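You operate a simulated robot arm through the tools that you are given. There is no shell and no other tool.

The job below is to be done with a simulated two-armed robot. You get a single attempt, and the scene is never put back.

Task
Focus the small marker by its red dots and mark the piece inside.
Fine: preview and fan on and left on, turn the focus dial till the dots meet; key off after.

It is judged by the outcome, as a careful person would: the job done as asked, and still so three seconds after it is handed in. It fails if anything else is knocked over, pushed out of place, dropped, spilled or broken.

Robot
Two 7-joint arms with two-finger parallel grippers on one trunk that stands fixed in place. Base frame: the origin is at the foot of the trunk, x ahead of it, y to its left, z up. Readings come in mm, degrees, newtons and seconds.
The left shoulder is at [71, 156, 1180], the right one opposite. Payload 3.91 kg a hand.
The tool frame of a hand sits at the grasp point between the pads (the TCP): z along the fingers, y along the line on which they close. The tips reach 30 mm beyond it. Largest opening 110 mm; finger width 20, thickness 10; the body of the gripper, 48 by 112 mm, starts 55 mm behind the TCP.
Orientation is that of the tool frame in the base frame, as a unit quaternion [w, x, y, z]. With the fingers straight down and closing along the base's y, the tool's x points along the base's -x, its y along +y and its z along -z.

Tools
- The arms move only by the tool play_rows. It takes "left_motion", "right_motion" or both (then of equal length, played together; a hand with none holds still); each is a list of rows, each an object (a shift or turn left out is 0, a gripper value left out holds the last) with "jaw": the closure in counts, from 0 (fully open) to 255 (shut); "dp": the shift along the tool's x, y, z in units of 50 mm (1.0 is 50 mm), a list of three; "rot": the turn, a rotation vector about the tool's x, y, z in units of 8 degrees (1.0 is 8 degrees), a list of three. In form: [{"jaw": jaw, "dp": [x, y, z], "rot": [ax, ay, az]}, ...]. A call has 1 to 20 rows; each row shifts and turns the commanded pose from where the row before left it, along the tool's axes as they then stand. A call with a number of a shift or a turn outside -1 to 1 is refused whole. Each row takes 0.2 s and may step no farther than 50 mm and 8.6 degrees from the row before; otherwise, or with a gripper value out of range, the whole call is refused. A pose out of reach is approached as far as the arm can. The call stops where the force on the tool passes 40 N (or 10 N more than at its start, if that is more) or the arm is blocked; 0.2 s more then pass. The fingers move at their own pace (about 108 mm/s each) and stop on an object; they squeeze with about 35 N. The grip force told is the motor's: it shows also when the fingers shut on nothing. Time passes only in rows, and 0.2 s behind the last, so rows that do not move let the fingers close. It gives the time, the measured TCP pose, the force on the tool (base axes), the opening and the grip force at its end, in the units of the frame above (readings bear some noise), with the torque about the TCP (base axes, N m) and any sound that the robot's microphone picked up.
- Cameras (640 x 400 px; columns grow to the right, rows downward): "scene" is now at [148.6, -44.4, 1439.6]; the picture's right is [-0.45, -0.89, 0.00], its down [-0.27, 0.14, -0.95] and it looks along [0.85, -0.43, -0.31] (base axes); focal length 275 px, centre (320, 200). "left" rides on the left gripper at [72, -17, -103] in its tool frame; the picture's right is [0.23, 0.97, 0.00], its down [-0.76, 0.18, -0.62] and it looks along [-0.61, 0.14, 0.78] (tool axes); focal length 222 px, centre (320, 200). "right" rides on the right gripper at [72, 17, -103] in its tool frame; the picture's right is [-0.23, 0.97, 0.00], its down [-0.76, -0.18, -0.62] and it looks along [-0.61, -0.14, 0.78] (tool axes); focal length 222 px, centre (320, 200). There is no depth. A picture from a camera that has moved, and an enlarged one, comes with that camera's place and axes in the base frame and with its lens. The place of the scene camera against the robot may be out by one fixed shift of up to 18 mm in any direction.
- camera(camera): a new picture of that camera. The clock stands still meanwhile.
- raise_lower(by): slides the trunk up (or, below 0, down) by that many mm; the arms and the scene camera ride with it, the base frame stays. It gives what a move gives, with no picture.
- aim_head(pan, tilt): turns the head with the scene camera to pan (to the left, within 86 degrees either way) and tilt (down, from -29 to 69), counted from straight ahead of the robot. It gives what a move gives.
- zoom(camera, box): a new picture of the part [left, top, right, bottom] of that camera's present view, enlarged. The clock stands still meanwhile.
- finish_job(): hands the job in; it is judged then, once.

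Places have to be worked out from the pictures, the camera data and where the tool is seen. Open the grippers and draw the arms clear of the work before you hand the job in, unless the task says otherwise.

The tools are called after "Call:" by a JSON object that holds its "method" and its "body". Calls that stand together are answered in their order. play_rows: Moves the arms, as the interface text tells. Its arguments: {"type":"object","properties":{"left_motion":{"type":"array","items":{"type":"object","properties":{"jaw":{"type":"number"},"dp":{"type":"array","items":{"type":"number"}},"rot":{"type":"array","items":{"type":"number"}}}}},"right_motion":{"type":"array","items":{"type":"object","properties":{"jaw":{"type":"number"},"dp":{"type":"array","items":{"type":"number"}},"rot":{"type":"array","items":{"type":"number"}}}}}},"required":[]} The other tools are called the same way: raise_lower (by) slides the trunk up or down; aim_head (pan, tilt) turns the head that bears the scene camera; camera (camera) takes a picture; zoom (camera, box) takes an enlarged picture of a part of a camera's view; finish_job () hands the job in.

At the start:

```text
t: 0.0
left_tcp_pos: [637.4, -60.0, 1383.7]
left_tcp_rot: [0.0, 0.0, 1.0, 0.0]
left_contact_force: [0.2, -0.1, -0.4]
left_moment: [0.02, 0.02, -0.03]
left_finger_gap: 109.8
left_finger_force: 0.1
right_tcp_pos: [489.4, -412.3, 1340.5]
right_tcp_rot: [0.0, 0.0, 1.0, 0.0]
right_contact_force: [0.2, -0.3, 0.4]
right_moment: [0.05, 0.01, 0.01]
right_finger_gap: 109.7
right_finger_force: 0.1
trunk travel left (down, up): [-625.0, 315.0]
head pan, tilt: [-26.6, 17.8]
```

scene: 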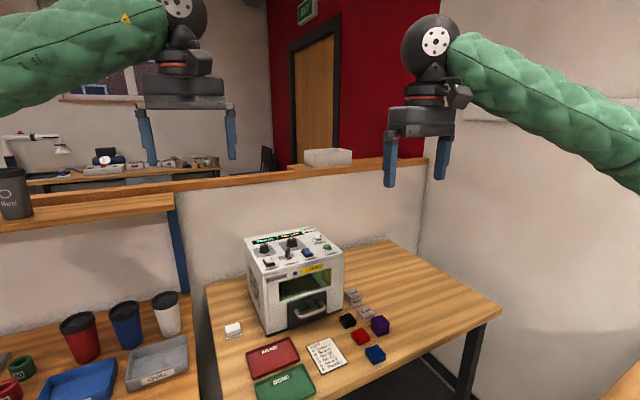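
right: 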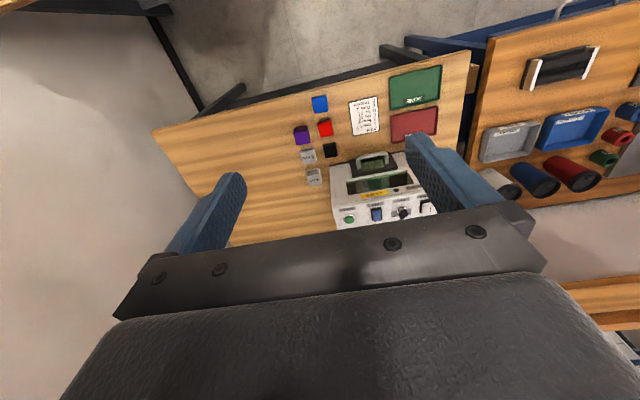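
left: 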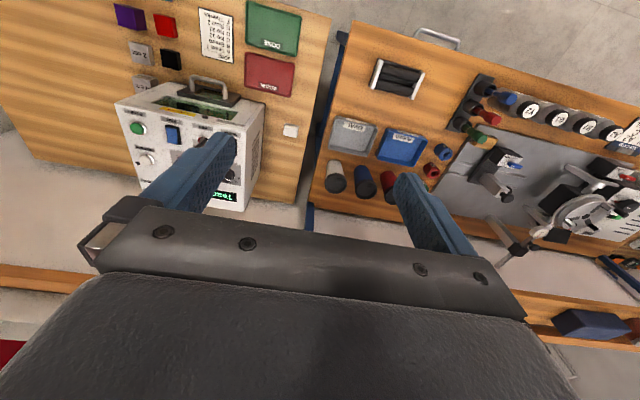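

I see a small laser marker box on the bench with controls on top and a note card in front. I'll zoom in to read the panel and the note.

Call:
{"method": "zoom", "body": {"camera": "scene", "box": [235, 220, 355, 335]}}

Call:
{"method": "zoom", "body": {"camera": "scene", "box": [215, 310, 395, 400]}}

Call:
{"method": "zoom", "body": {"camera": "right", "box": [290, 60, 450, 230]}}

Call:
{"method": "zoom", "body": {"camera": "left", "box": [100, 60, 300, 220]}}

```text
3.48 times, centred on (295, 278) of scene
camera zoom: at [148.6, -44.4, 1439.6], right [-0.45, -0.89, 0.0], down [-0.27, 0.14, -0.95], along [0.85, -0.43, -0.31], focal length 955 px, centre (407, -70)
```

zoom: 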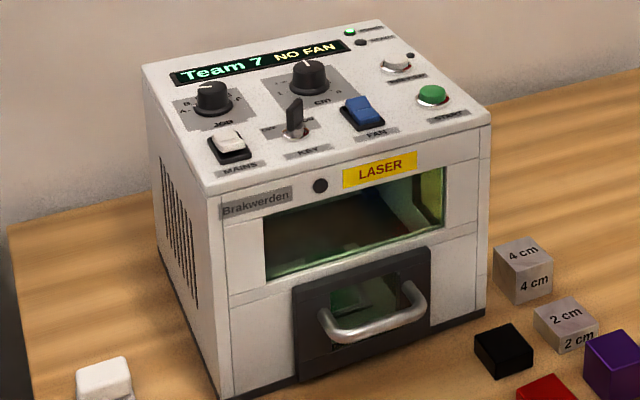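

```text
3.56 times, centred on (305, 355) of scene
camera zoom: at [148.6, -44.4, 1439.6], right [-0.45, -0.89, 0.0], down [-0.27, 0.14, -0.95], along [0.85, -0.43, -0.31], focal length 976 px, centre (373, -351)
```

zoom: 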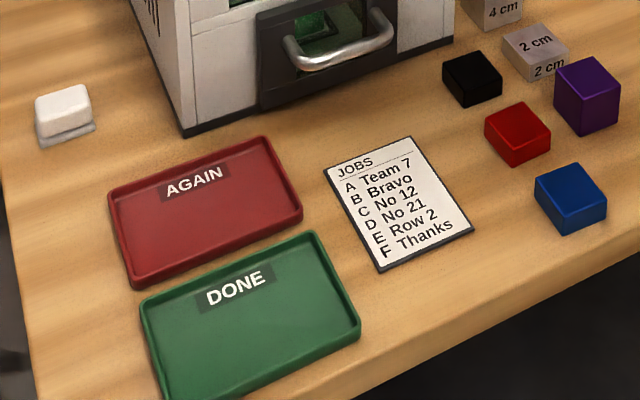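

```text
2.35 times, centred on (370, 145) of right
camera zoom: at [417.4, -395.8, 1443.3], right [0.23, 0.97, 0.0], down [0.76, -0.18, 0.62], along [0.61, -0.14, -0.78], focal length 523 px, centre (202, 329)
```

zoom: 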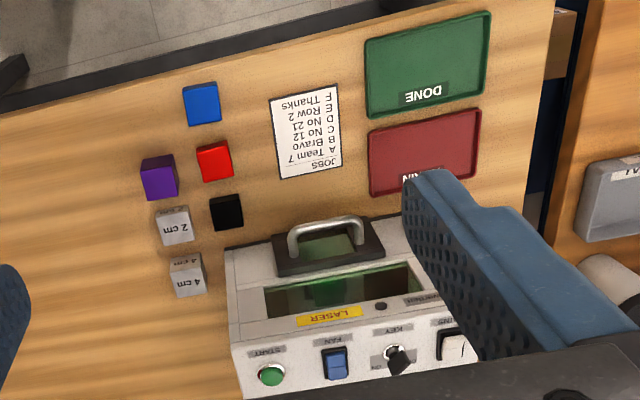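

```text
2.50 times, centred on (200, 140) of left
camera zoom: at [565.0, -77.5, 1486.9], right [-0.23, 0.97, 0.0], down [0.76, 0.18, 0.62], along [0.61, 0.14, -0.78], focal length 555 px, centre (620, 350)
```

zoom: 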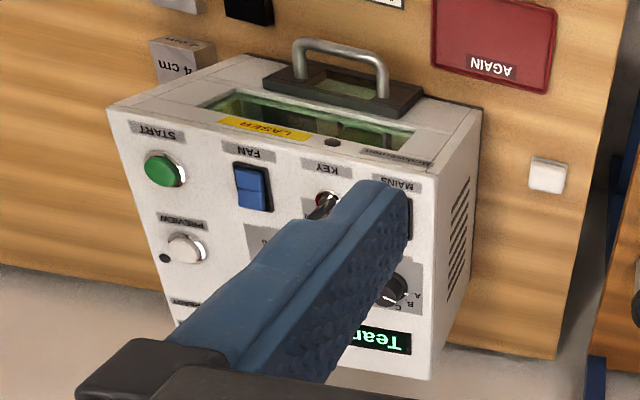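

The panel shows a job dial, a focus dial in cm, mains, key, fan, start and preview. I'll zoom harder on the panel and window.

Call:
{"method": "zoom", "body": {"camera": "scene", "box": [245, 225, 295, 275]}}

Call:
{"method": "zoom", "body": {"camera": "scene", "box": [280, 222, 340, 272]}}

Call:
{"method": "zoom", "body": {"camera": "scene", "box": [260, 255, 335, 330]}}

Call:
{"method": "zoom", "body": {"camera": "right", "box": [325, 140, 415, 230]}}

Call:
{"method": "zoom", "body": {"camera": "left", "box": [100, 70, 200, 170]}}

```text
8.00 times, centred on (270, 250) of scene
camera zoom: at [148.6, -44.4, 1439.6], right [-0.45, -0.89, 0.0], down [-0.27, 0.14, -0.95], along [0.85, -0.43, -0.31], focal length 2196 px, centre (720, -200)
```

zoom: 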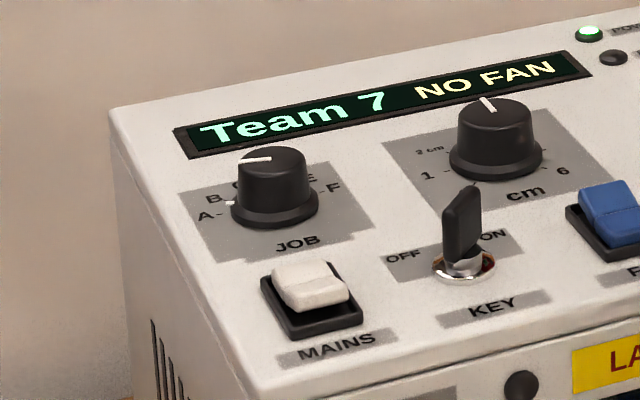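

```text
8.00 times, centred on (310, 247) of scene
camera zoom: at [148.6, -44.4, 1439.6], right [-0.45, -0.89, 0.0], down [-0.27, 0.14, -0.95], along [0.85, -0.43, -0.31], focal length 2196 px, centre (400, -176)
```

zoom: 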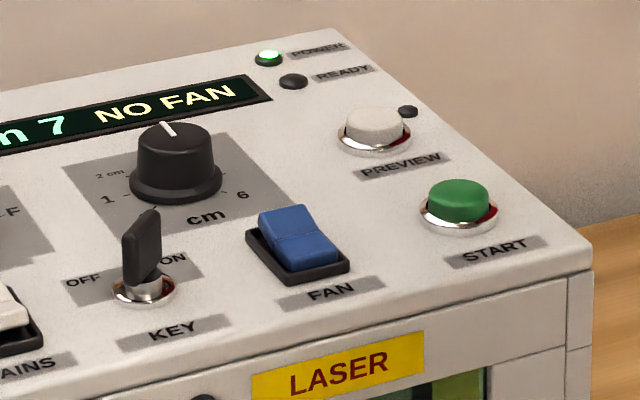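

```text
5.33 times, centred on (298, 292) of scene
camera zoom: at [148.6, -44.4, 1439.6], right [-0.45, -0.89, 0.0], down [-0.27, 0.14, -0.95], along [0.85, -0.43, -0.31], focal length 1464 px, centre (440, -293)
```

zoom: 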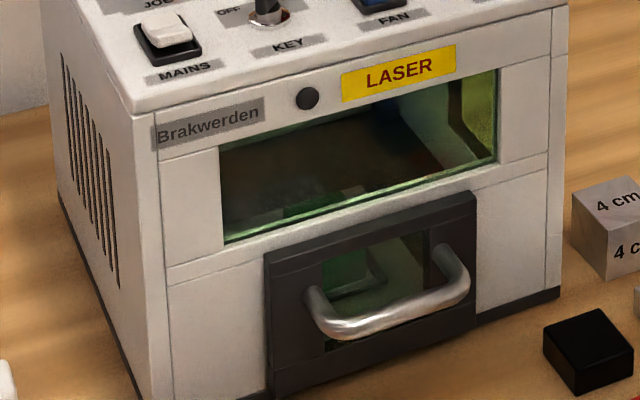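

```text
4.44 times, centred on (370, 185) of right
camera zoom: at [417.4, -395.8, 1443.3], right [0.23, 0.97, 0.0], down [0.76, -0.18, 0.62], along [0.61, -0.14, -0.78], focal length 987 px, centre (98, 267)
```

zoom: 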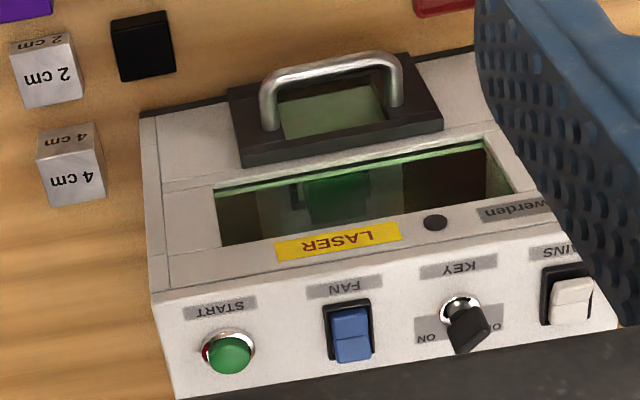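

```text
4.00 times, centred on (150, 120) of left
camera zoom: at [565.0, -77.5, 1486.9], right [-0.23, 0.97, 0.0], down [0.76, 0.18, 0.62], along [0.61, 0.14, -0.78], focal length 888 px, centre (1000, 520)
```

zoom: 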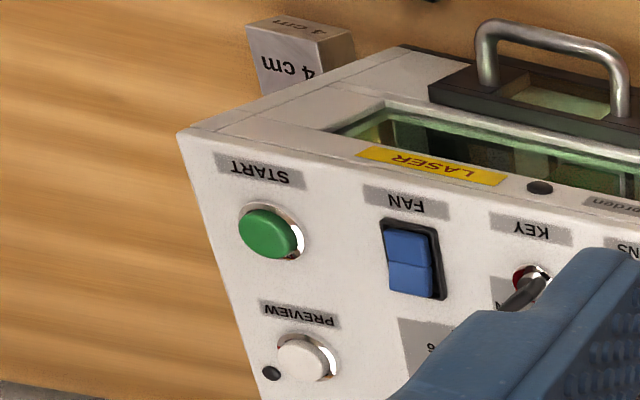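

From triangulating both hand cameras, START sits near (826, −414, 1024). I'll bring the right hand above and in front of the panel for a closer look, and shift the left hand out of the way.

Call:
{"method": "play_rows", "body": {"right_motion": [{"jaw": 0, "dp": [-0.5, 0.37, 0.3]}, {"dp": [-0.5, 0.37, 0.3]}, {"dp": [-0.5, 0.37, 0.3]}, {"dp": [-0.5, 0.37, 0.3]}, {"dp": [-0.5, 0.37, 0.3]}, {"dp": [-0.5, 0.37, 0.3]}], "left_motion": [{"jaw": 0, "dp": [0.5, 0.8, 0]}, {"dp": [0.5, 0.8, 0]}, {"dp": [0.5, 0.8, 0]}, {"dp": [0.5, 0.8, 0]}, {"dp": [0, 0, 0]}, {"dp": [0, 0, 0]}]}}

Call:
{"method": "camera", "body": {"camera": "right"}}

Call:
{"method": "camera", "body": {"camera": "scene"}}

```text
t: 1.4
left_tcp_pos: [538.6, 100.3, 1383.3]
left_tcp_rot: [0.0, -0.001, 1.0, -0.001]
left_contact_force: [-0.7, 0.4, -0.4]
left_moment: [0.0, 0.02, 0.02]
left_finger_gap: 109.9
left_finger_force: 0.1
right_tcp_pos: [641.6, -300.2, 1249.5]
right_tcp_rot: [-0.001, 0.0, 1.0, -0.001]
right_contact_force: [-0.3, 0.7, -0.4]
right_moment: [-0.03, 0.01, 0.0]
right_finger_gap: 110.2
right_finger_force: 0.0
trunk travel left (down, up): [-625.0, 315.0]
head pan, tilt: [-26.6, 17.8]
```

```text
taken
camera right: at [569.7, -282.2, 1351.3], right [0.23, 0.97, 0.0], down [0.76, -0.18, 0.62], along [0.61, -0.14, -0.78], focal length 222 px, centre (320, 200)
```

right: 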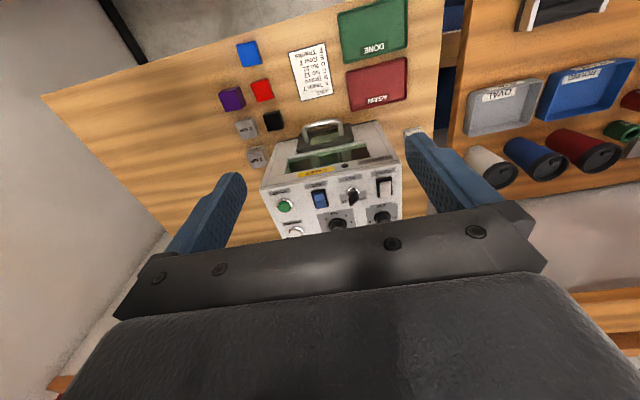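

```text
taken
camera scene: at [149.8, -42.7, 1439.5], right [-0.45, -0.89, 0.0], down [-0.27, 0.14, -0.95], along [0.85, -0.43, -0.31], focal length 275 px, centre (320, 200)
```

scene: 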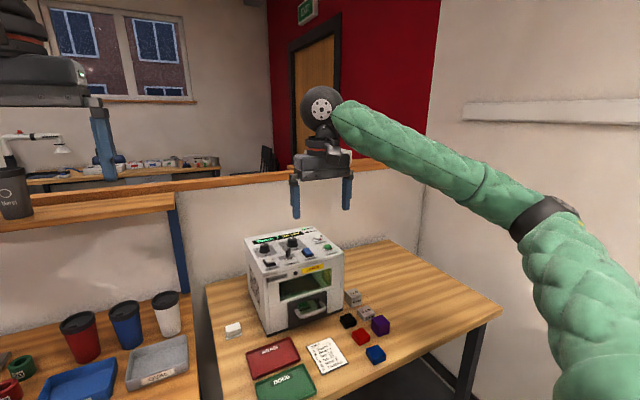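

The panel is partly hidden by the gripper body, so I'll zoom in and then move the hand forward ~90 mm (well above the machine) to see the rest.

Call:
{"method": "zoom", "body": {"camera": "right", "box": [255, 115, 415, 240]}}

Call:
{"method": "play_rows", "body": {"right_motion": [{"dp": [-0.6, 0, 0]}, {"dp": [-0.6, 0, 0]}, {"dp": [-0.6, 0, 0]}]}}

Call:
{"method": "camera", "body": {"camera": "right"}}

Call:
{"method": "zoom", "body": {"camera": "right", "box": [240, 60, 420, 235]}}

```text
3.20 times, centred on (335, 178) of right
camera zoom: at [569.7, -282.2, 1351.3], right [0.23, 0.97, 0.0], down [0.76, -0.18, 0.62], along [0.61, -0.14, -0.78], focal length 711 px, centre (272, 272)
```

zoom: 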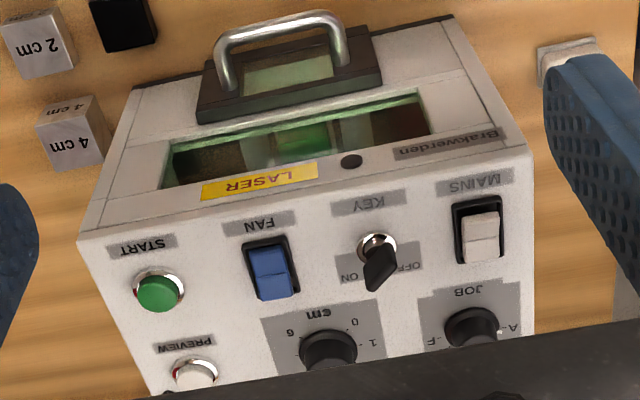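

```text
t: 2.2
left_tcp_pos: [538.2, 98.9, 1384.0]
left_tcp_rot: [-0.001, 0.0, 1.0, 0.0]
left_contact_force: [1.0, -1.2, 0.1]
left_moment: [-0.02, 0.0, -0.02]
left_finger_gap: 110.0
left_finger_force: 0.0
right_tcp_pos: [730.3, -303.1, 1247.1]
right_tcp_rot: [0.0, -0.001, 1.0, 0.001]
right_contact_force: [-0.7, 0.0, -0.2]
right_moment: [0.01, 0.02, 0.01]
right_finger_gap: 110.1
right_finger_force: 0.0
trunk travel left (down, up): [-625.0, 315.0]
head pan, tilt: [-26.6, 17.8]
```

```text
taken
camera right: at [657.3, -285.8, 1350.5], right [0.23, 0.97, 0.0], down [0.76, -0.18, 0.62], along [0.61, -0.14, -0.78], focal length 222 px, centre (320, 200)
```

right: 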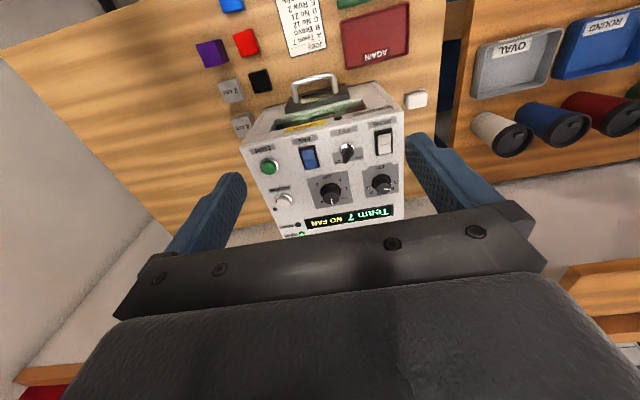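

```text
2.29 times, centred on (330, 148) of right
camera zoom: at [657.3, -285.8, 1350.5], right [0.23, 0.97, 0.0], down [0.76, -0.18, 0.62], along [0.61, -0.14, -0.78], focal length 508 px, centre (297, 320)
```

zoom: 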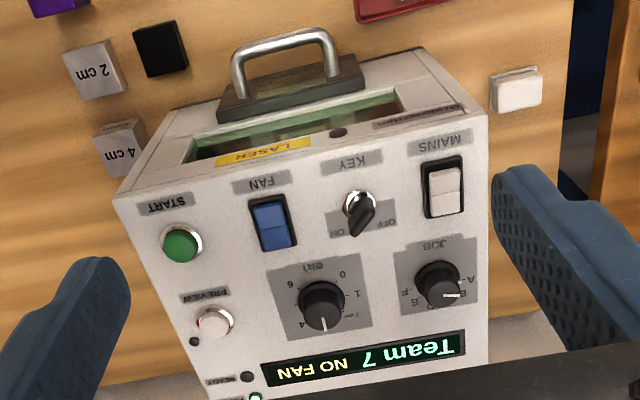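

Call:
{"method": "zoom", "body": {"camera": "right", "box": [295, 120, 405, 230]}}

Call:
{"method": "zoom", "body": {"camera": "right", "box": [240, 120, 345, 240]}}

Call:
{"method": "zoom", "body": {"camera": "right", "box": [300, 130, 360, 190]}}

Call:
{"method": "zoom", "body": {"camera": "right", "box": [305, 160, 405, 235]}}

```text
3.64 times, centred on (350, 175) of right
camera zoom: at [657.3, -285.8, 1350.5], right [0.23, 0.97, 0.0], down [0.76, -0.18, 0.62], along [0.61, -0.14, -0.78], focal length 808 px, centre (211, 291)
```

zoom: 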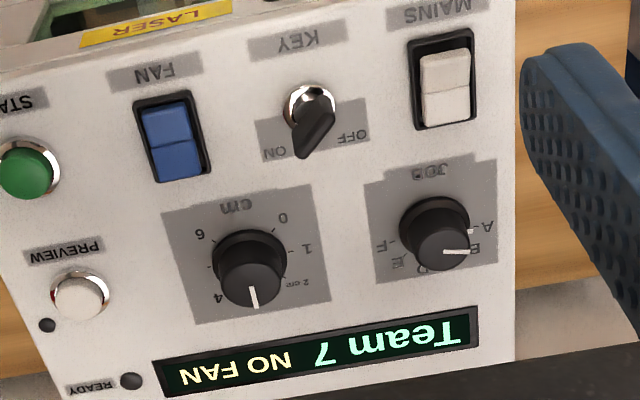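

```text
3.33 times, centred on (292, 180) of right
camera zoom: at [657.3, -285.8, 1350.5], right [0.23, 0.97, 0.0], down [0.76, -0.18, 0.62], along [0.61, -0.14, -0.78], focal length 740 px, centre (412, 267)
```

zoom: 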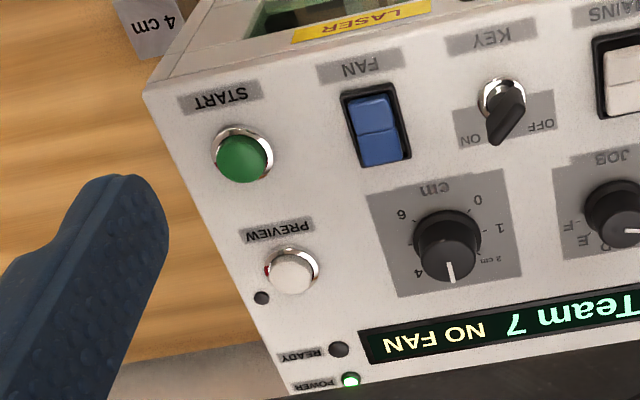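

```text
6.67 times, centred on (330, 160) of right
camera zoom: at [657.3, -285.8, 1350.5], right [0.23, 0.97, 0.0], down [0.76, -0.18, 0.62], along [0.61, -0.14, -0.78], focal length 1481 px, centre (253, 467)
```

zoom: 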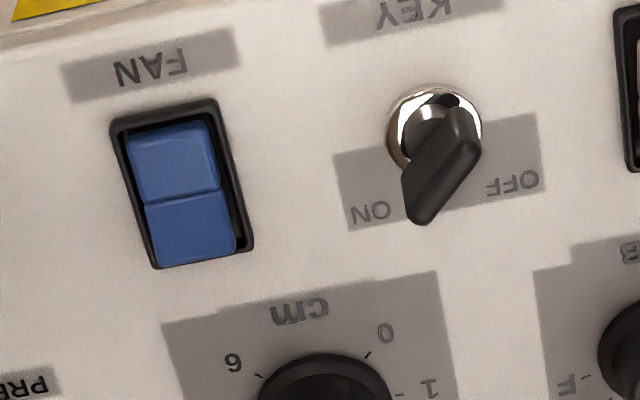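

```text
5.33 times, centred on (355, 198) of right
camera zoom: at [657.3, -285.8, 1350.5], right [0.23, 0.97, 0.0], down [0.76, -0.18, 0.62], along [0.61, -0.14, -0.78], focal length 1185 px, centre (133, 213)
```

zoom: 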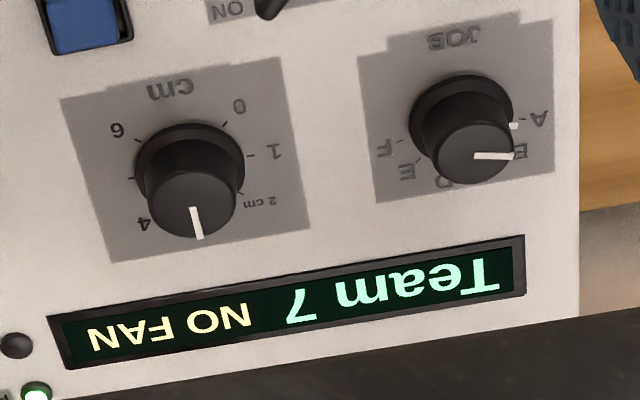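

Layout worked out (panel flat, z≈1012): START (825,−414), FAN (824,−342), KEY (824,−280), MAINS (825,−221), PREVIEW (900,−414), focus dial (897,−322) pointing at about 3. I need to see the key state and whether the piece is visible through the window from the scene camera.

Call:
{"method": "zoom", "body": {"camera": "scene", "box": [272, 268, 337, 325]}}

Call:
{"method": "zoom", "body": {"camera": "scene", "box": [270, 235, 310, 270]}}

Call:
{"method": "zoom", "body": {"camera": "left", "box": [0, 0, 200, 200]}}

```text
7.02 times, centred on (304, 296) of scene
camera zoom: at [149.3, -44.4, 1439.6], right [-0.45, -0.89, 0.0], down [-0.27, 0.14, -0.95], along [0.85, -0.43, -0.31], focal length 1927 px, centre (429, -477)
```

zoom: 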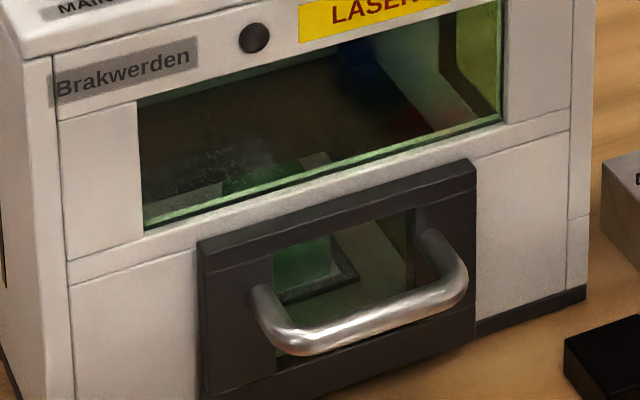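

```text
11.43 times, centred on (290, 252) of scene
camera zoom: at [149.3, -44.4, 1439.6], right [-0.45, -0.89, 0.0], down [-0.27, 0.14, -0.95], along [0.85, -0.43, -0.31], focal length 3138 px, centre (663, -400)
```

zoom: 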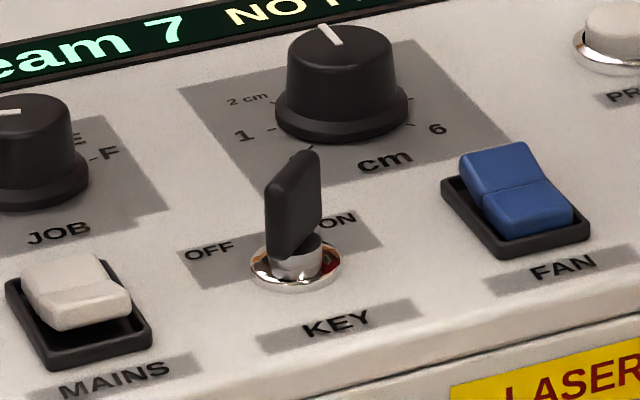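

```text
2.00 times, centred on (100, 100) of left
camera zoom: at [465.4, 81.5, 1488.3], right [-0.23, 0.97, 0.0], down [0.76, 0.18, 0.62], along [0.61, 0.14, -0.78], focal length 444 px, centre (760, 400)
```

zoom: 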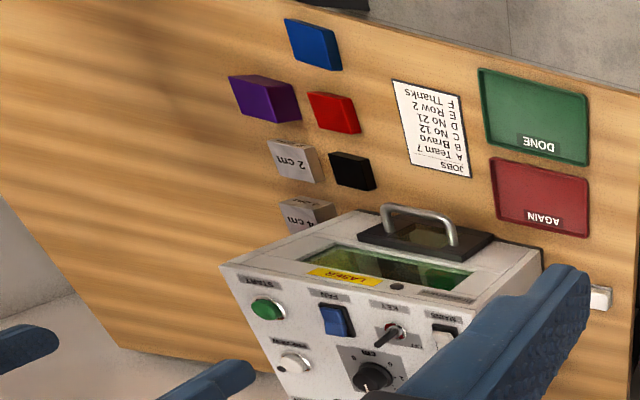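

The fan rocker's far half stands raised (MAINS, which is on, has its far half down), so ON means pressing the far half near (838, −344). I'll close the right gripper and come to a point about 30 mm above it.

Call:
{"method": "play_rows", "body": {"right_motion": [{"jaw": 255, "dp": [0, 0, 0]}, {"dp": [-0.43, -0.166, 0.6]}, {"dp": [-0.43, -0.166, 0.6]}, {"dp": [-0.43, -0.166, 0.6]}, {"dp": [-0.43, -0.166, 0.6]}, {"dp": [-0.43, -0.166, 0.6]}, {"dp": [0, 0, 0]}]}}

Call:
{"method": "camera", "body": {"camera": "right"}}

Call:
{"method": "zoom", "body": {"camera": "scene", "box": [230, 200, 360, 290]}}

```text
t: 3.8
left_tcp_pos: [537.1, 100.0, 1384.7]
left_tcp_rot: [0.0, 0.001, 1.0, 0.0]
left_contact_force: [0.5, 0.2, -0.1]
left_moment: [0.03, 0.0, 0.01]
left_finger_gap: 109.9
left_finger_force: 0.0
right_tcp_pos: [838.0, -342.1, 1101.4]
right_tcp_rot: [0.0, 0.001, 1.0, 0.0]
right_contact_force: [-0.3, 0.1, 0.1]
right_moment: [-0.03, -0.02, 0.01]
right_finger_gap: 0.0
right_finger_force: 35.5
trunk travel left (down, up): [-625.0, 315.0]
head pan, tilt: [-26.6, 17.8]
```

```text
taken
camera right: at [765.1, -325.9, 1204.3], right [0.23, 0.97, 0.0], down [0.76, -0.18, 0.62], along [0.61, -0.14, -0.78], focal length 222 px, centre (320, 200)
```

right: 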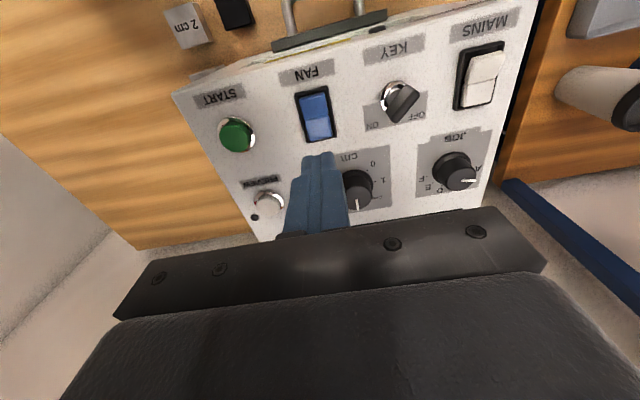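

```text
4.44 times, centred on (295, 245) of scene
camera zoom: at [147.9, -44.1, 1439.7], right [-0.45, -0.89, 0.0], down [-0.27, 0.14, -0.95], along [0.85, -0.43, -0.31], focal length 1220 px, centre (431, 0)
```

zoom: 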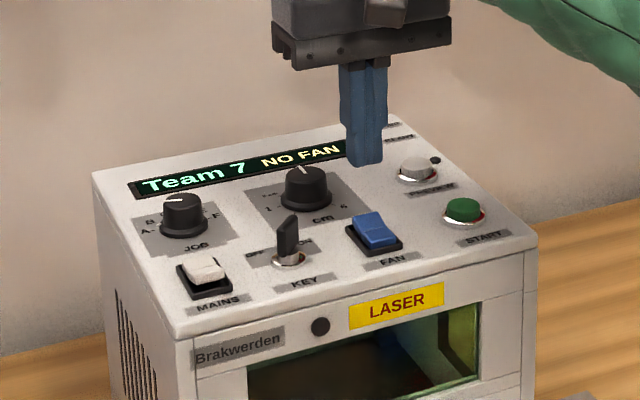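

The tip looks lined up over the fan's far half. I'll descend 38 mm to just above it and check alignment, with a close look at the key too.

Call:
{"method": "play_rows", "body": {"right_motion": [{"dp": [0, -0.03, 0.38]}, {"dp": [0, 0, 0.38]}, {"dp": [0, 0, 0]}]}}

Call:
{"method": "zoom", "body": {"camera": "right", "box": [220, 60, 460, 220]}}

Call:
{"method": "zoom", "body": {"camera": "scene", "box": [270, 225, 340, 275]}}

```text
t: 4.6
left_tcp_pos: [538.1, 99.6, 1384.6]
left_tcp_rot: [0.0, 0.0, 1.0, 0.001]
left_contact_force: [0.6, -0.4, 0.0]
left_moment: [0.0, 0.0, 0.0]
left_finger_gap: 109.9
left_finger_force: 0.1
right_tcp_pos: [838.1, -343.4, 1061.3]
right_tcp_rot: [0.0, 0.001, 1.0, 0.0]
right_contact_force: [0.4, -0.7, 0.4]
right_moment: [-0.03, 0.0, 0.0]
right_finger_gap: 0.1
right_finger_force: 35.0
trunk travel left (down, up): [-625.0, 315.0]
head pan, tilt: [-26.6, 17.8]
```

```text
2.50 times, centred on (340, 140) of right
camera zoom: at [765.9, -327.1, 1164.0], right [0.23, 0.97, 0.0], down [0.76, -0.18, 0.62], along [0.61, -0.14, -0.78], focal length 555 px, centre (270, 350)
```

zoom: 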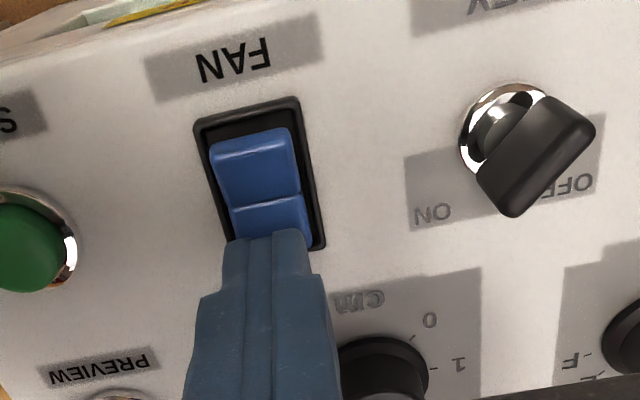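

```text
8.00 times, centred on (305, 250) of scene
camera zoom: at [148.7, -44.0, 1439.6], right [-0.45, -0.89, 0.0], down [-0.27, 0.14, -0.95], along [0.85, -0.43, -0.31], focal length 2196 px, centre (440, -200)
```

zoom: 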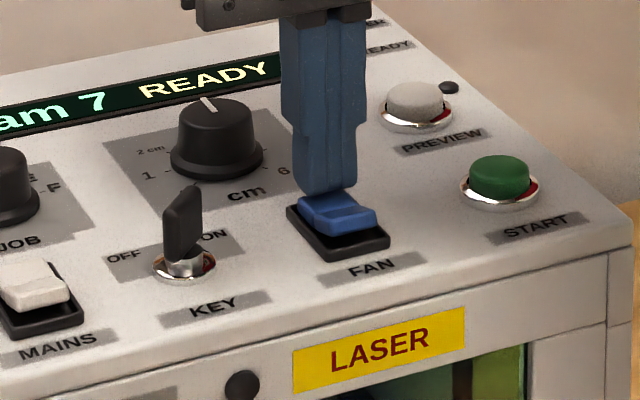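

The fan rocker flipped (near half now raised) and the display reads READY, so the key is evidently on already. I'll lift off, and move above the PREVIEW button.

Call:
{"method": "play_rows", "body": {"right_motion": [{"dp": [0, 0, -0.4]}, {"dp": [0, 0, -0.4]}, {"dp": [-0.62, -0.7, 0]}, {"dp": [-0.62, -0.7, 0]}, {"dp": [0, 0, 0]}]}}

Call:
{"method": "zoom", "body": {"camera": "right", "box": [200, 40, 500, 220]}}

Call:
{"method": "zoom", "body": {"camera": "scene", "box": [240, 200, 360, 280]}}

```text
t: 5.8
left_tcp_pos: [537.0, 99.8, 1384.9]
left_tcp_rot: [0.0, 0.0, 1.0, 0.0]
left_contact_force: [0.3, 0.2, 0.1]
left_moment: [0.01, -0.06, 0.04]
left_finger_gap: 110.1
left_finger_force: 0.1
right_tcp_pos: [900.9, -414.3, 1104.0]
right_tcp_rot: [0.001, -0.001, 1.0, 0.0]
right_contact_force: [0.1, 0.3, 0.5]
right_moment: [0.0, -0.01, -0.03]
right_finger_gap: 0.1
right_finger_force: 34.7
trunk travel left (down, up): [-625.0, 315.0]
head pan, tilt: [-26.6, 17.8]
```

```text
2.13 times, centred on (350, 130) of right
camera zoom: at [829.1, -396.2, 1207.2], right [0.23, 0.97, 0.0], down [0.76, -0.18, 0.62], along [0.61, -0.14, -0.78], focal length 474 px, centre (256, 349)
```

zoom: 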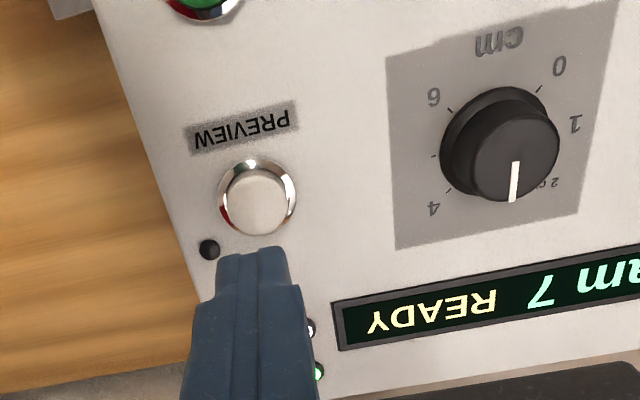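

```text
5.00 times, centred on (300, 240) of scene
camera zoom: at [148.2, -44.2, 1439.7], right [-0.45, -0.89, 0.0], down [-0.27, 0.14, -0.95], along [0.85, -0.43, -0.31], focal length 1373 px, centre (420, 0)
```

zoom: 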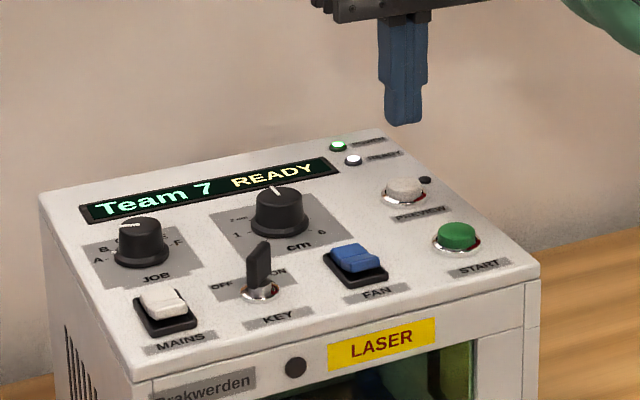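

READY LED is lit; the tip is centered above PREVIEW. I'll descend to just above the button.

Call:
{"method": "play_rows", "body": {"right_motion": [{"dp": [0, 0, 0.4]}, {"dp": [0, 0, 0.4]}, {"dp": [0, 0, 0.1]}, {"dp": [0, 0, 0]}]}}

Call:
{"method": "zoom", "body": {"camera": "scene", "box": [290, 215, 345, 255]}}

```text
t: 6.8
left_tcp_pos: [537.8, 100.6, 1385.3]
left_tcp_rot: [0.0, 0.0, 1.0, 0.0]
left_contact_force: [-0.4, 0.1, -0.1]
left_moment: [-0.01, -0.01, -0.02]
left_finger_gap: 110.1
left_finger_force: 0.0
right_tcp_pos: [900.6, -414.1, 1058.1]
right_tcp_rot: [0.0, -0.001, 1.0, 0.001]
right_contact_force: [0.9, 0.2, 3.5]
right_moment: [-0.01, -0.02, 0.02]
right_finger_gap: 0.0
right_finger_force: 35.4
trunk travel left (down, up): [-625.0, 315.0]
head pan, tilt: [-26.6, 17.8]
heard: click
```

```text
10.00 times, centred on (318, 235) of scene
camera zoom: at [148.6, -44.1, 1439.7], right [-0.45, -0.89, 0.0], down [-0.27, 0.14, -0.95], along [0.85, -0.43, -0.31], focal length 2746 px, centre (345, -150)
```

zoom: 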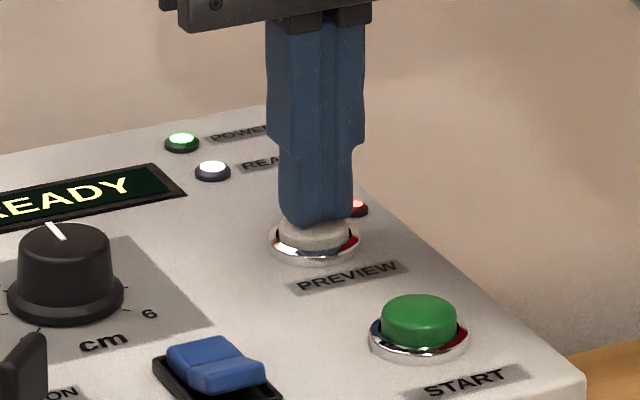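

It clicked and the preview LED is red, so preview is on. I'll lift off and look through the window for the dots.

Call:
{"method": "play_rows", "body": {"right_motion": [{"dp": [0, 0, -0.4]}, {"dp": [0, 0, -0.6]}, {"dp": [0, 0, -0.6]}, {"dp": [0, 0, 0]}]}}

Call:
{"method": "zoom", "body": {"camera": "scene", "box": [275, 270, 335, 310]}}

Call:
{"method": "zoom", "body": {"camera": "scene", "box": [240, 215, 350, 280]}}

Call:
{"method": "camera", "body": {"camera": "scene"}}

```text
t: 7.8
left_tcp_pos: [537.6, 98.9, 1383.8]
left_tcp_rot: [0.0, 0.0, 1.0, 0.0]
left_contact_force: [0.2, 0.1, -0.1]
left_moment: [-0.01, -0.03, 0.0]
left_finger_gap: 110.2
left_finger_force: 0.0
right_tcp_pos: [900.1, -414.3, 1138.4]
right_tcp_rot: [-0.001, -0.001, 1.0, 0.001]
right_contact_force: [0.4, 1.5, 0.3]
right_moment: [0.0, 0.0, 0.01]
right_finger_gap: 0.2
right_finger_force: 34.9
trunk travel left (down, up): [-625.0, 315.0]
head pan, tilt: [-26.6, 17.8]
```

```text
10.00 times, centred on (305, 290) of scene
camera zoom: at [149.2, -44.4, 1439.5], right [-0.45, -0.89, 0.0], down [-0.27, 0.14, -0.95], along [0.85, -0.43, -0.31], focal length 2746 px, centre (470, -700)
```

zoom: 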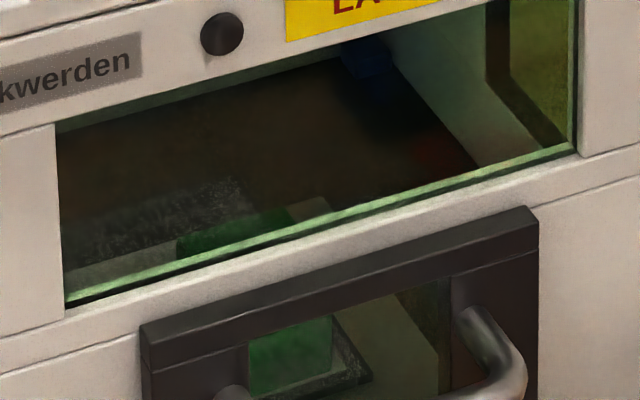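

```text
5.82 times, centred on (295, 248) of scene
camera zoom: at [149.2, -44.4, 1439.5], right [-0.45, -0.89, 0.0], down [-0.27, 0.14, -0.95], along [0.85, -0.43, -0.31], focal length 1597 px, centre (466, -76)
```

zoom: 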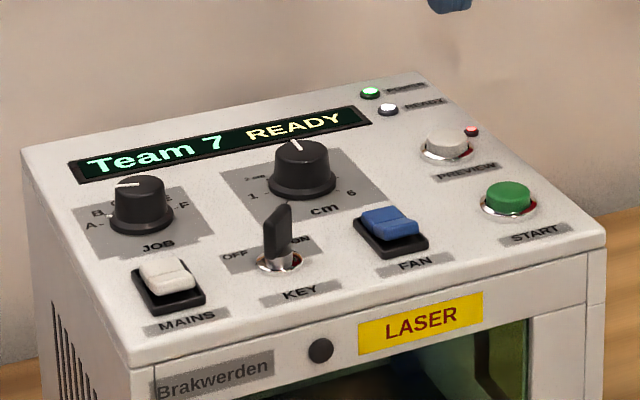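

```text
taken
camera scene: at [149.2, -44.4, 1439.5], right [-0.45, -0.89, 0.0], down [-0.27, 0.14, -0.95], along [0.85, -0.43, -0.31], focal length 275 px, centre (320, 200)
```

scene: 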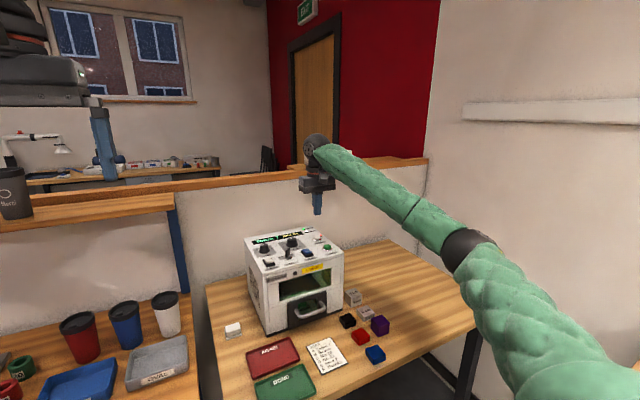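

From the scene camera a frame bar hides the piece's top. The steep front view (as the right hand had earlier) shows it, so I'll bring the left hand's camera to that spot while the right hand stays over PREVIEW.

Call:
{"method": "play_rows", "body": {"left_motion": [{"dp": [-0.2, -0.8, 0.2]}, {"dp": [-0.2, -0.8, 0.2]}, {"dp": [-0.2, -0.8, 0.2]}, {"dp": [-0.2, -0.8, 0.2]}, {"dp": [-0.2, -0.8, 0.2]}, {"dp": [-0.2, -0.8, 0.2]}, {"dp": [0, 0, 0]}]}}

Call:
{"method": "camera", "body": {"camera": "left"}}

Call:
{"method": "camera", "body": {"camera": "scene"}}

```text
t: 9.4
left_tcp_pos: [595.6, -137.7, 1322.8]
left_tcp_rot: [0.0, -0.001, 1.0, 0.0]
left_contact_force: [-0.3, -0.2, 0.3]
left_moment: [-0.02, -0.02, -0.01]
left_finger_gap: 110.2
left_finger_force: 0.1
right_tcp_pos: [900.3, -413.5, 1140.0]
right_tcp_rot: [0.0, 0.0, 1.0, -0.002]
right_contact_force: [0.6, 0.5, 0.7]
right_moment: [0.0, -0.01, -0.02]
right_finger_gap: 0.0
right_finger_force: 35.1
trunk travel left (down, up): [-625.0, 315.0]
head pan, tilt: [-26.6, 17.8]
```

```text
taken
camera left: at [523.3, -155.2, 1426.4], right [-0.23, 0.97, 0.0], down [0.76, 0.18, 0.62], along [0.61, 0.14, -0.78], focal length 222 px, centre (320, 200)
```

left: 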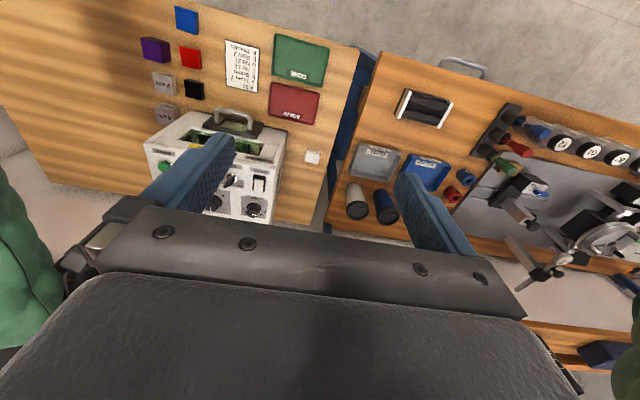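

```text
taken
camera scene: at [148.3, -43.0, 1439.7], right [-0.45, -0.89, 0.0], down [-0.27, 0.14, -0.95], along [0.85, -0.43, -0.31], focal length 275 px, centre (320, 200)
```

scene: 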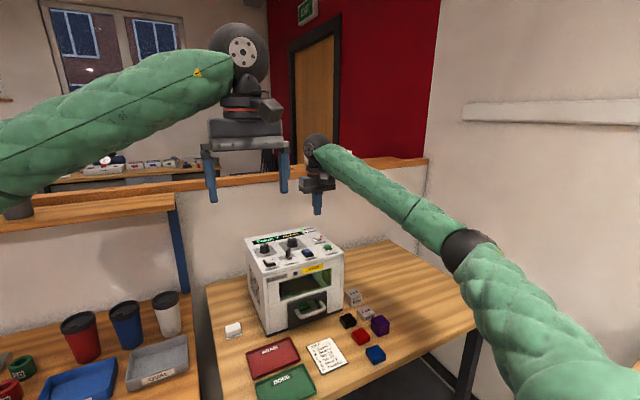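

The left camera already sees into the window from here. I'll zoom on it before deciding how much further to go.

Call:
{"method": "zoom", "body": {"camera": "left", "box": [170, 105, 300, 185]}}

```text
4.92 times, centred on (235, 145) of left
camera zoom: at [523.3, -155.2, 1426.4], right [-0.23, 0.97, 0.0], down [0.76, 0.18, 0.62], along [0.61, 0.14, -0.78], focal length 1094 px, centre (738, 471)
```

zoom: 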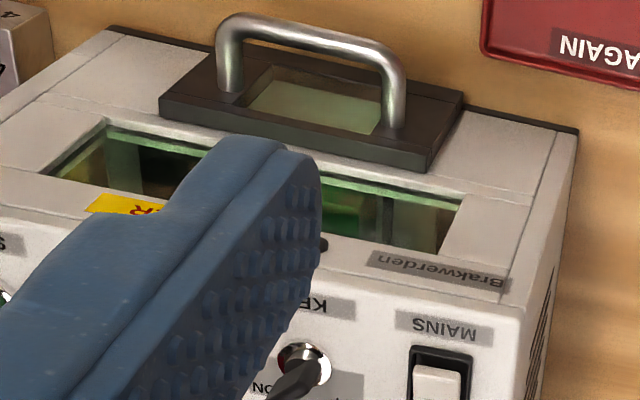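

The left finger blocks the window, so I'll shift the left hand further right and yaw it ~20° so the camera looks straight in between its fingers.

Call:
{"method": "play_rows", "body": {"left_motion": [{"dp": [-0.24, -0.7, 0.25]}, {"dp": [-0.24, -0.7, 0.25]}, {"dp": [-0.24, -0.7, 0.25]}, {"dp": [-0.24, -0.7, 0.25]}, {"rot": [0, 0, 0.83]}, {"rot": [0, 0, 0.83]}, {"rot": [0, 0, 0.83]}, {"dp": [0, 0, 0]}]}}

Call:
{"method": "camera", "body": {"camera": "left"}}

Call:
{"method": "camera", "body": {"camera": "scene"}}

```text
t: 11.2
left_tcp_pos: [646.9, -279.1, 1273.3]
left_tcp_rot: [-0.001, 0.173, 0.985, 0.0]
left_contact_force: [0.4, 0.3, -0.6]
left_moment: [0.0, 0.01, 0.01]
left_finger_gap: 110.1
left_finger_force: 0.0
right_tcp_pos: [900.6, -413.9, 1138.3]
right_tcp_rot: [-0.001, 0.0, 1.0, 0.0]
right_contact_force: [-0.7, -0.6, 0.0]
right_moment: [0.0, 0.0, 0.01]
right_finger_gap: 0.3
right_finger_force: 35.2
trunk travel left (down, up): [-625.0, 315.0]
head pan, tilt: [-26.6, 17.8]
```

```text
taken
camera left: at [571.3, -271.5, 1376.5], right [0.12, 0.99, 0.0], down [0.78, -0.09, 0.62], along [0.62, -0.07, -0.78], focal length 222 px, centre (320, 200)
```

left: 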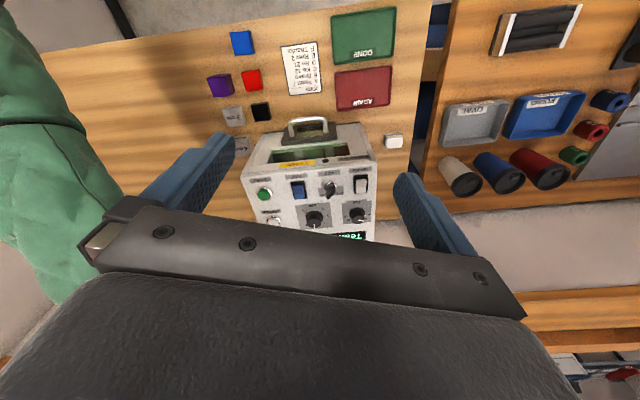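

```text
taken
camera scene: at [148.7, -44.4, 1439.6], right [-0.45, -0.89, 0.0], down [-0.27, 0.14, -0.95], along [0.85, -0.43, -0.31], focal length 275 px, centre (320, 200)
```

scene: 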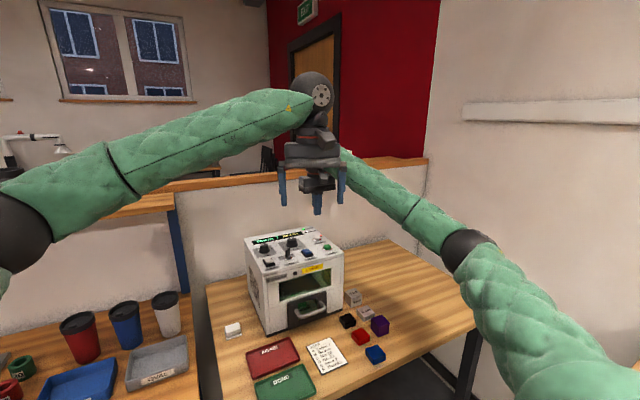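

The left camera now has a clear view into the window between its fingers. Zooming in on the piece and panel.

Call:
{"method": "zoom", "body": {"camera": "left", "box": [255, 135, 365, 175]}}

Call:
{"method": "zoom", "body": {"camera": "left", "box": [240, 130, 390, 240]}}

```text
5.82 times, centred on (310, 155) of left
camera zoom: at [571.3, -271.5, 1376.5], right [0.12, 0.99, 0.0], down [0.78, -0.09, 0.62], along [0.62, -0.07, -0.78], focal length 1292 px, centre (378, 462)
```

zoom: 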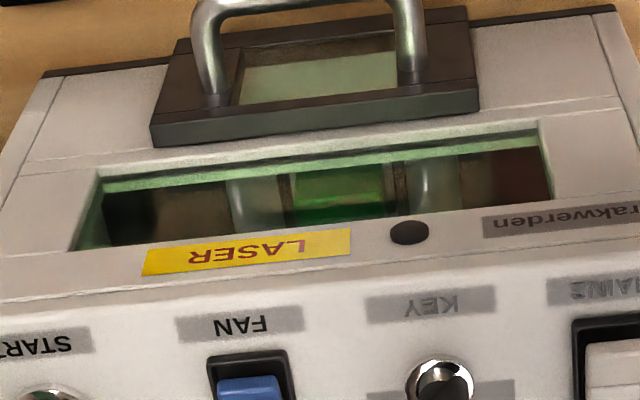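

```text
3.64 times, centred on (315, 185) of left
camera zoom: at [571.3, -271.5, 1376.5], right [0.12, 0.99, 0.0], down [0.78, -0.09, 0.62], along [0.62, -0.07, -0.78], focal length 808 px, centre (338, 254)
```

zoom: 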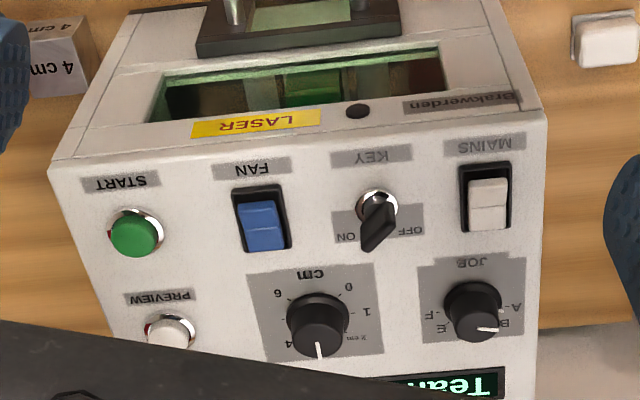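

Call:
{"method": "zoom", "body": {"camera": "left", "box": [300, 146, 332, 164]}}

Call:
{"method": "zoom", "body": {"camera": "left", "box": [270, 140, 352, 174]}}

```text
16.00 times, centred on (316, 155) of left
camera zoom: at [571.3, -271.5, 1376.5], right [0.12, 0.99, 0.0], down [0.78, -0.09, 0.62], along [0.62, -0.07, -0.78], focal length 3554 px, centre (384, 920)
```

zoom: 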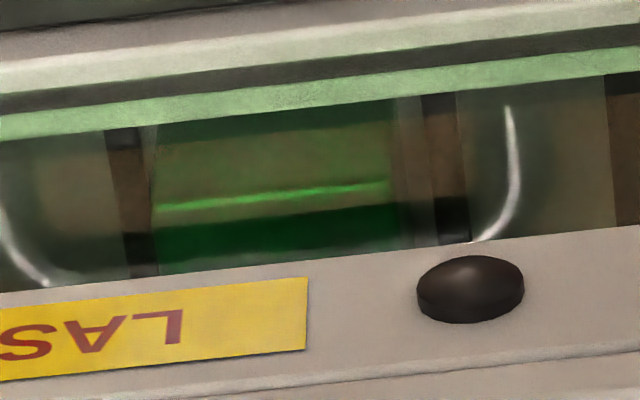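

```text
7.80 times, centred on (311, 157) of left
camera zoom: at [571.3, -271.5, 1376.5], right [0.12, 0.99, 0.0], down [0.78, -0.09, 0.62], along [0.62, -0.07, -0.78], focal length 1734 px, centre (390, 536)
```

zoom: 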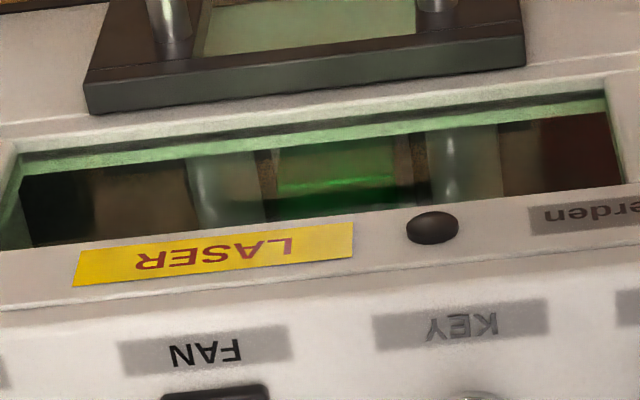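

The view from here is too steep (only the front edge of the piece's top shows), and the scene view was too shallow. Raising the trunk ~170 mm would put the scene camera at a good slope, so I'll withdraw the left arm to its side first, then raise.

Call:
{"method": "play_rows", "body": {"left_motion": [{"rot": [0, 0, -0.83]}, {"rot": [0, 0, -0.83]}, {"rot": [0, 0, -0.83]}, {"dp": [0.24, 0.8, -0.25]}, {"dp": [0.24, 0.8, -0.25]}, {"dp": [0.24, 0.8, -0.25]}, {"dp": [0.24, 0.8, -0.25]}, {"dp": [0.2, 0.8, -0.2]}, {"dp": [0.2, 0.8, -0.2]}, {"dp": [0.2, 0.8, -0.2]}, {"dp": [0.2, 0.8, -0.2]}, {"dp": [0.2, 0.8, -0.2]}, {"dp": [0, 0, 0]}]}}

Call:
{"method": "raise_lower", "body": {"by": 170}}

Call:
{"method": "camera", "body": {"camera": "scene"}}

```text
t: 14.0
left_tcp_pos: [550.2, 76.5, 1372.1]
left_tcp_rot: [-0.001, 0.0, 1.0, 0.0]
left_contact_force: [0.0, -0.1, 0.7]
left_moment: [0.0, 0.03, -0.03]
left_finger_gap: 110.0
left_finger_force: 0.0
right_tcp_pos: [902.3, -417.1, 1136.2]
right_tcp_rot: [-0.001, 0.001, 1.0, 0.002]
right_contact_force: [0.1, -0.2, 0.0]
right_moment: [0.05, 0.0, -0.03]
right_finger_gap: 0.0
right_finger_force: 35.2
trunk travel left (down, up): [-625.0, 315.0]
head pan, tilt: [-26.6, 17.8]
```

```text
t: 15.9
left_tcp_pos: [549.4, 78.5, 1543.1]
left_tcp_rot: [-0.001, 0.0, 1.0, 0.0]
left_contact_force: [-0.4, 0.3, 0.1]
left_moment: [-0.02, -0.01, 0.01]
left_finger_gap: 109.9
left_finger_force: 0.0
right_tcp_pos: [900.1, -414.7, 1308.6]
right_tcp_rot: [0.0, -0.001, 1.0, -0.001]
right_contact_force: [0.8, -0.7, -0.9]
right_moment: [0.0, 0.0, 0.0]
right_finger_gap: 0.0
right_finger_force: 35.3
trunk travel left (down, up): [-795.0, 145.0]
head pan, tilt: [-26.6, 17.8]
```

```text
taken
camera scene: at [149.1, -44.2, 1609.5], right [-0.45, -0.89, 0.0], down [-0.27, 0.14, -0.95], along [0.85, -0.43, -0.31], focal length 275 px, centre (320, 200)
```

scene: 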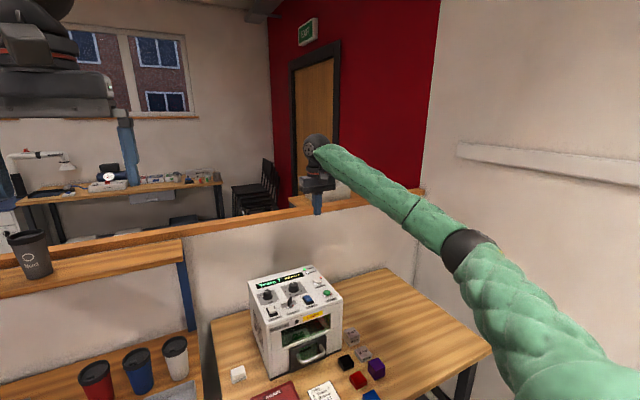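

Now I'll aim the head at the machine and zoom on the window.

Call:
{"method": "aim_head", "body": {"pan": -23, "tilt": 42}}

Call:
{"method": "camera", "body": {"camera": "scene"}}

```text
t: 16.8
left_tcp_pos: [548.9, 78.8, 1543.4]
left_tcp_rot: [0.0, 0.0, 1.0, 0.0]
left_contact_force: [-0.5, -0.1, -0.2]
left_moment: [-0.02, 0.02, 0.0]
left_finger_gap: 110.0
left_finger_force: 0.0
right_tcp_pos: [900.0, -415.9, 1309.3]
right_tcp_rot: [0.001, 0.0, 1.0, -0.001]
right_contact_force: [0.0, 0.0, -1.2]
right_moment: [0.03, 0.03, -0.01]
right_finger_gap: 0.0
right_finger_force: 34.7
trunk travel left (down, up): [-795.0, 145.0]
head pan, tilt: [-23.0, 42.0]
```

```text
taken
camera scene: at [142.3, -35.1, 1571.8], right [-0.39, -0.92, 0.0], down [-0.62, 0.26, -0.74], along [0.68, -0.29, -0.67], focal length 275 px, centre (320, 200)
```

scene: 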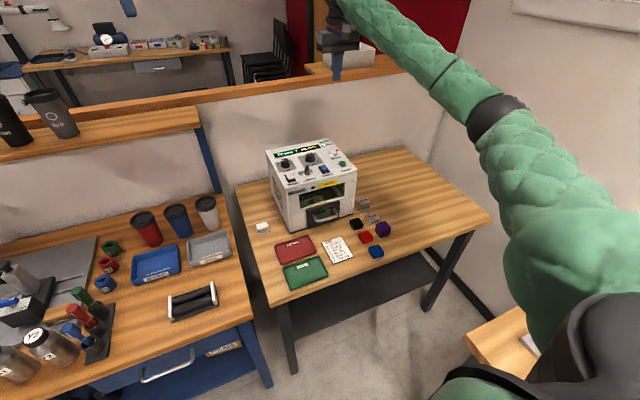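

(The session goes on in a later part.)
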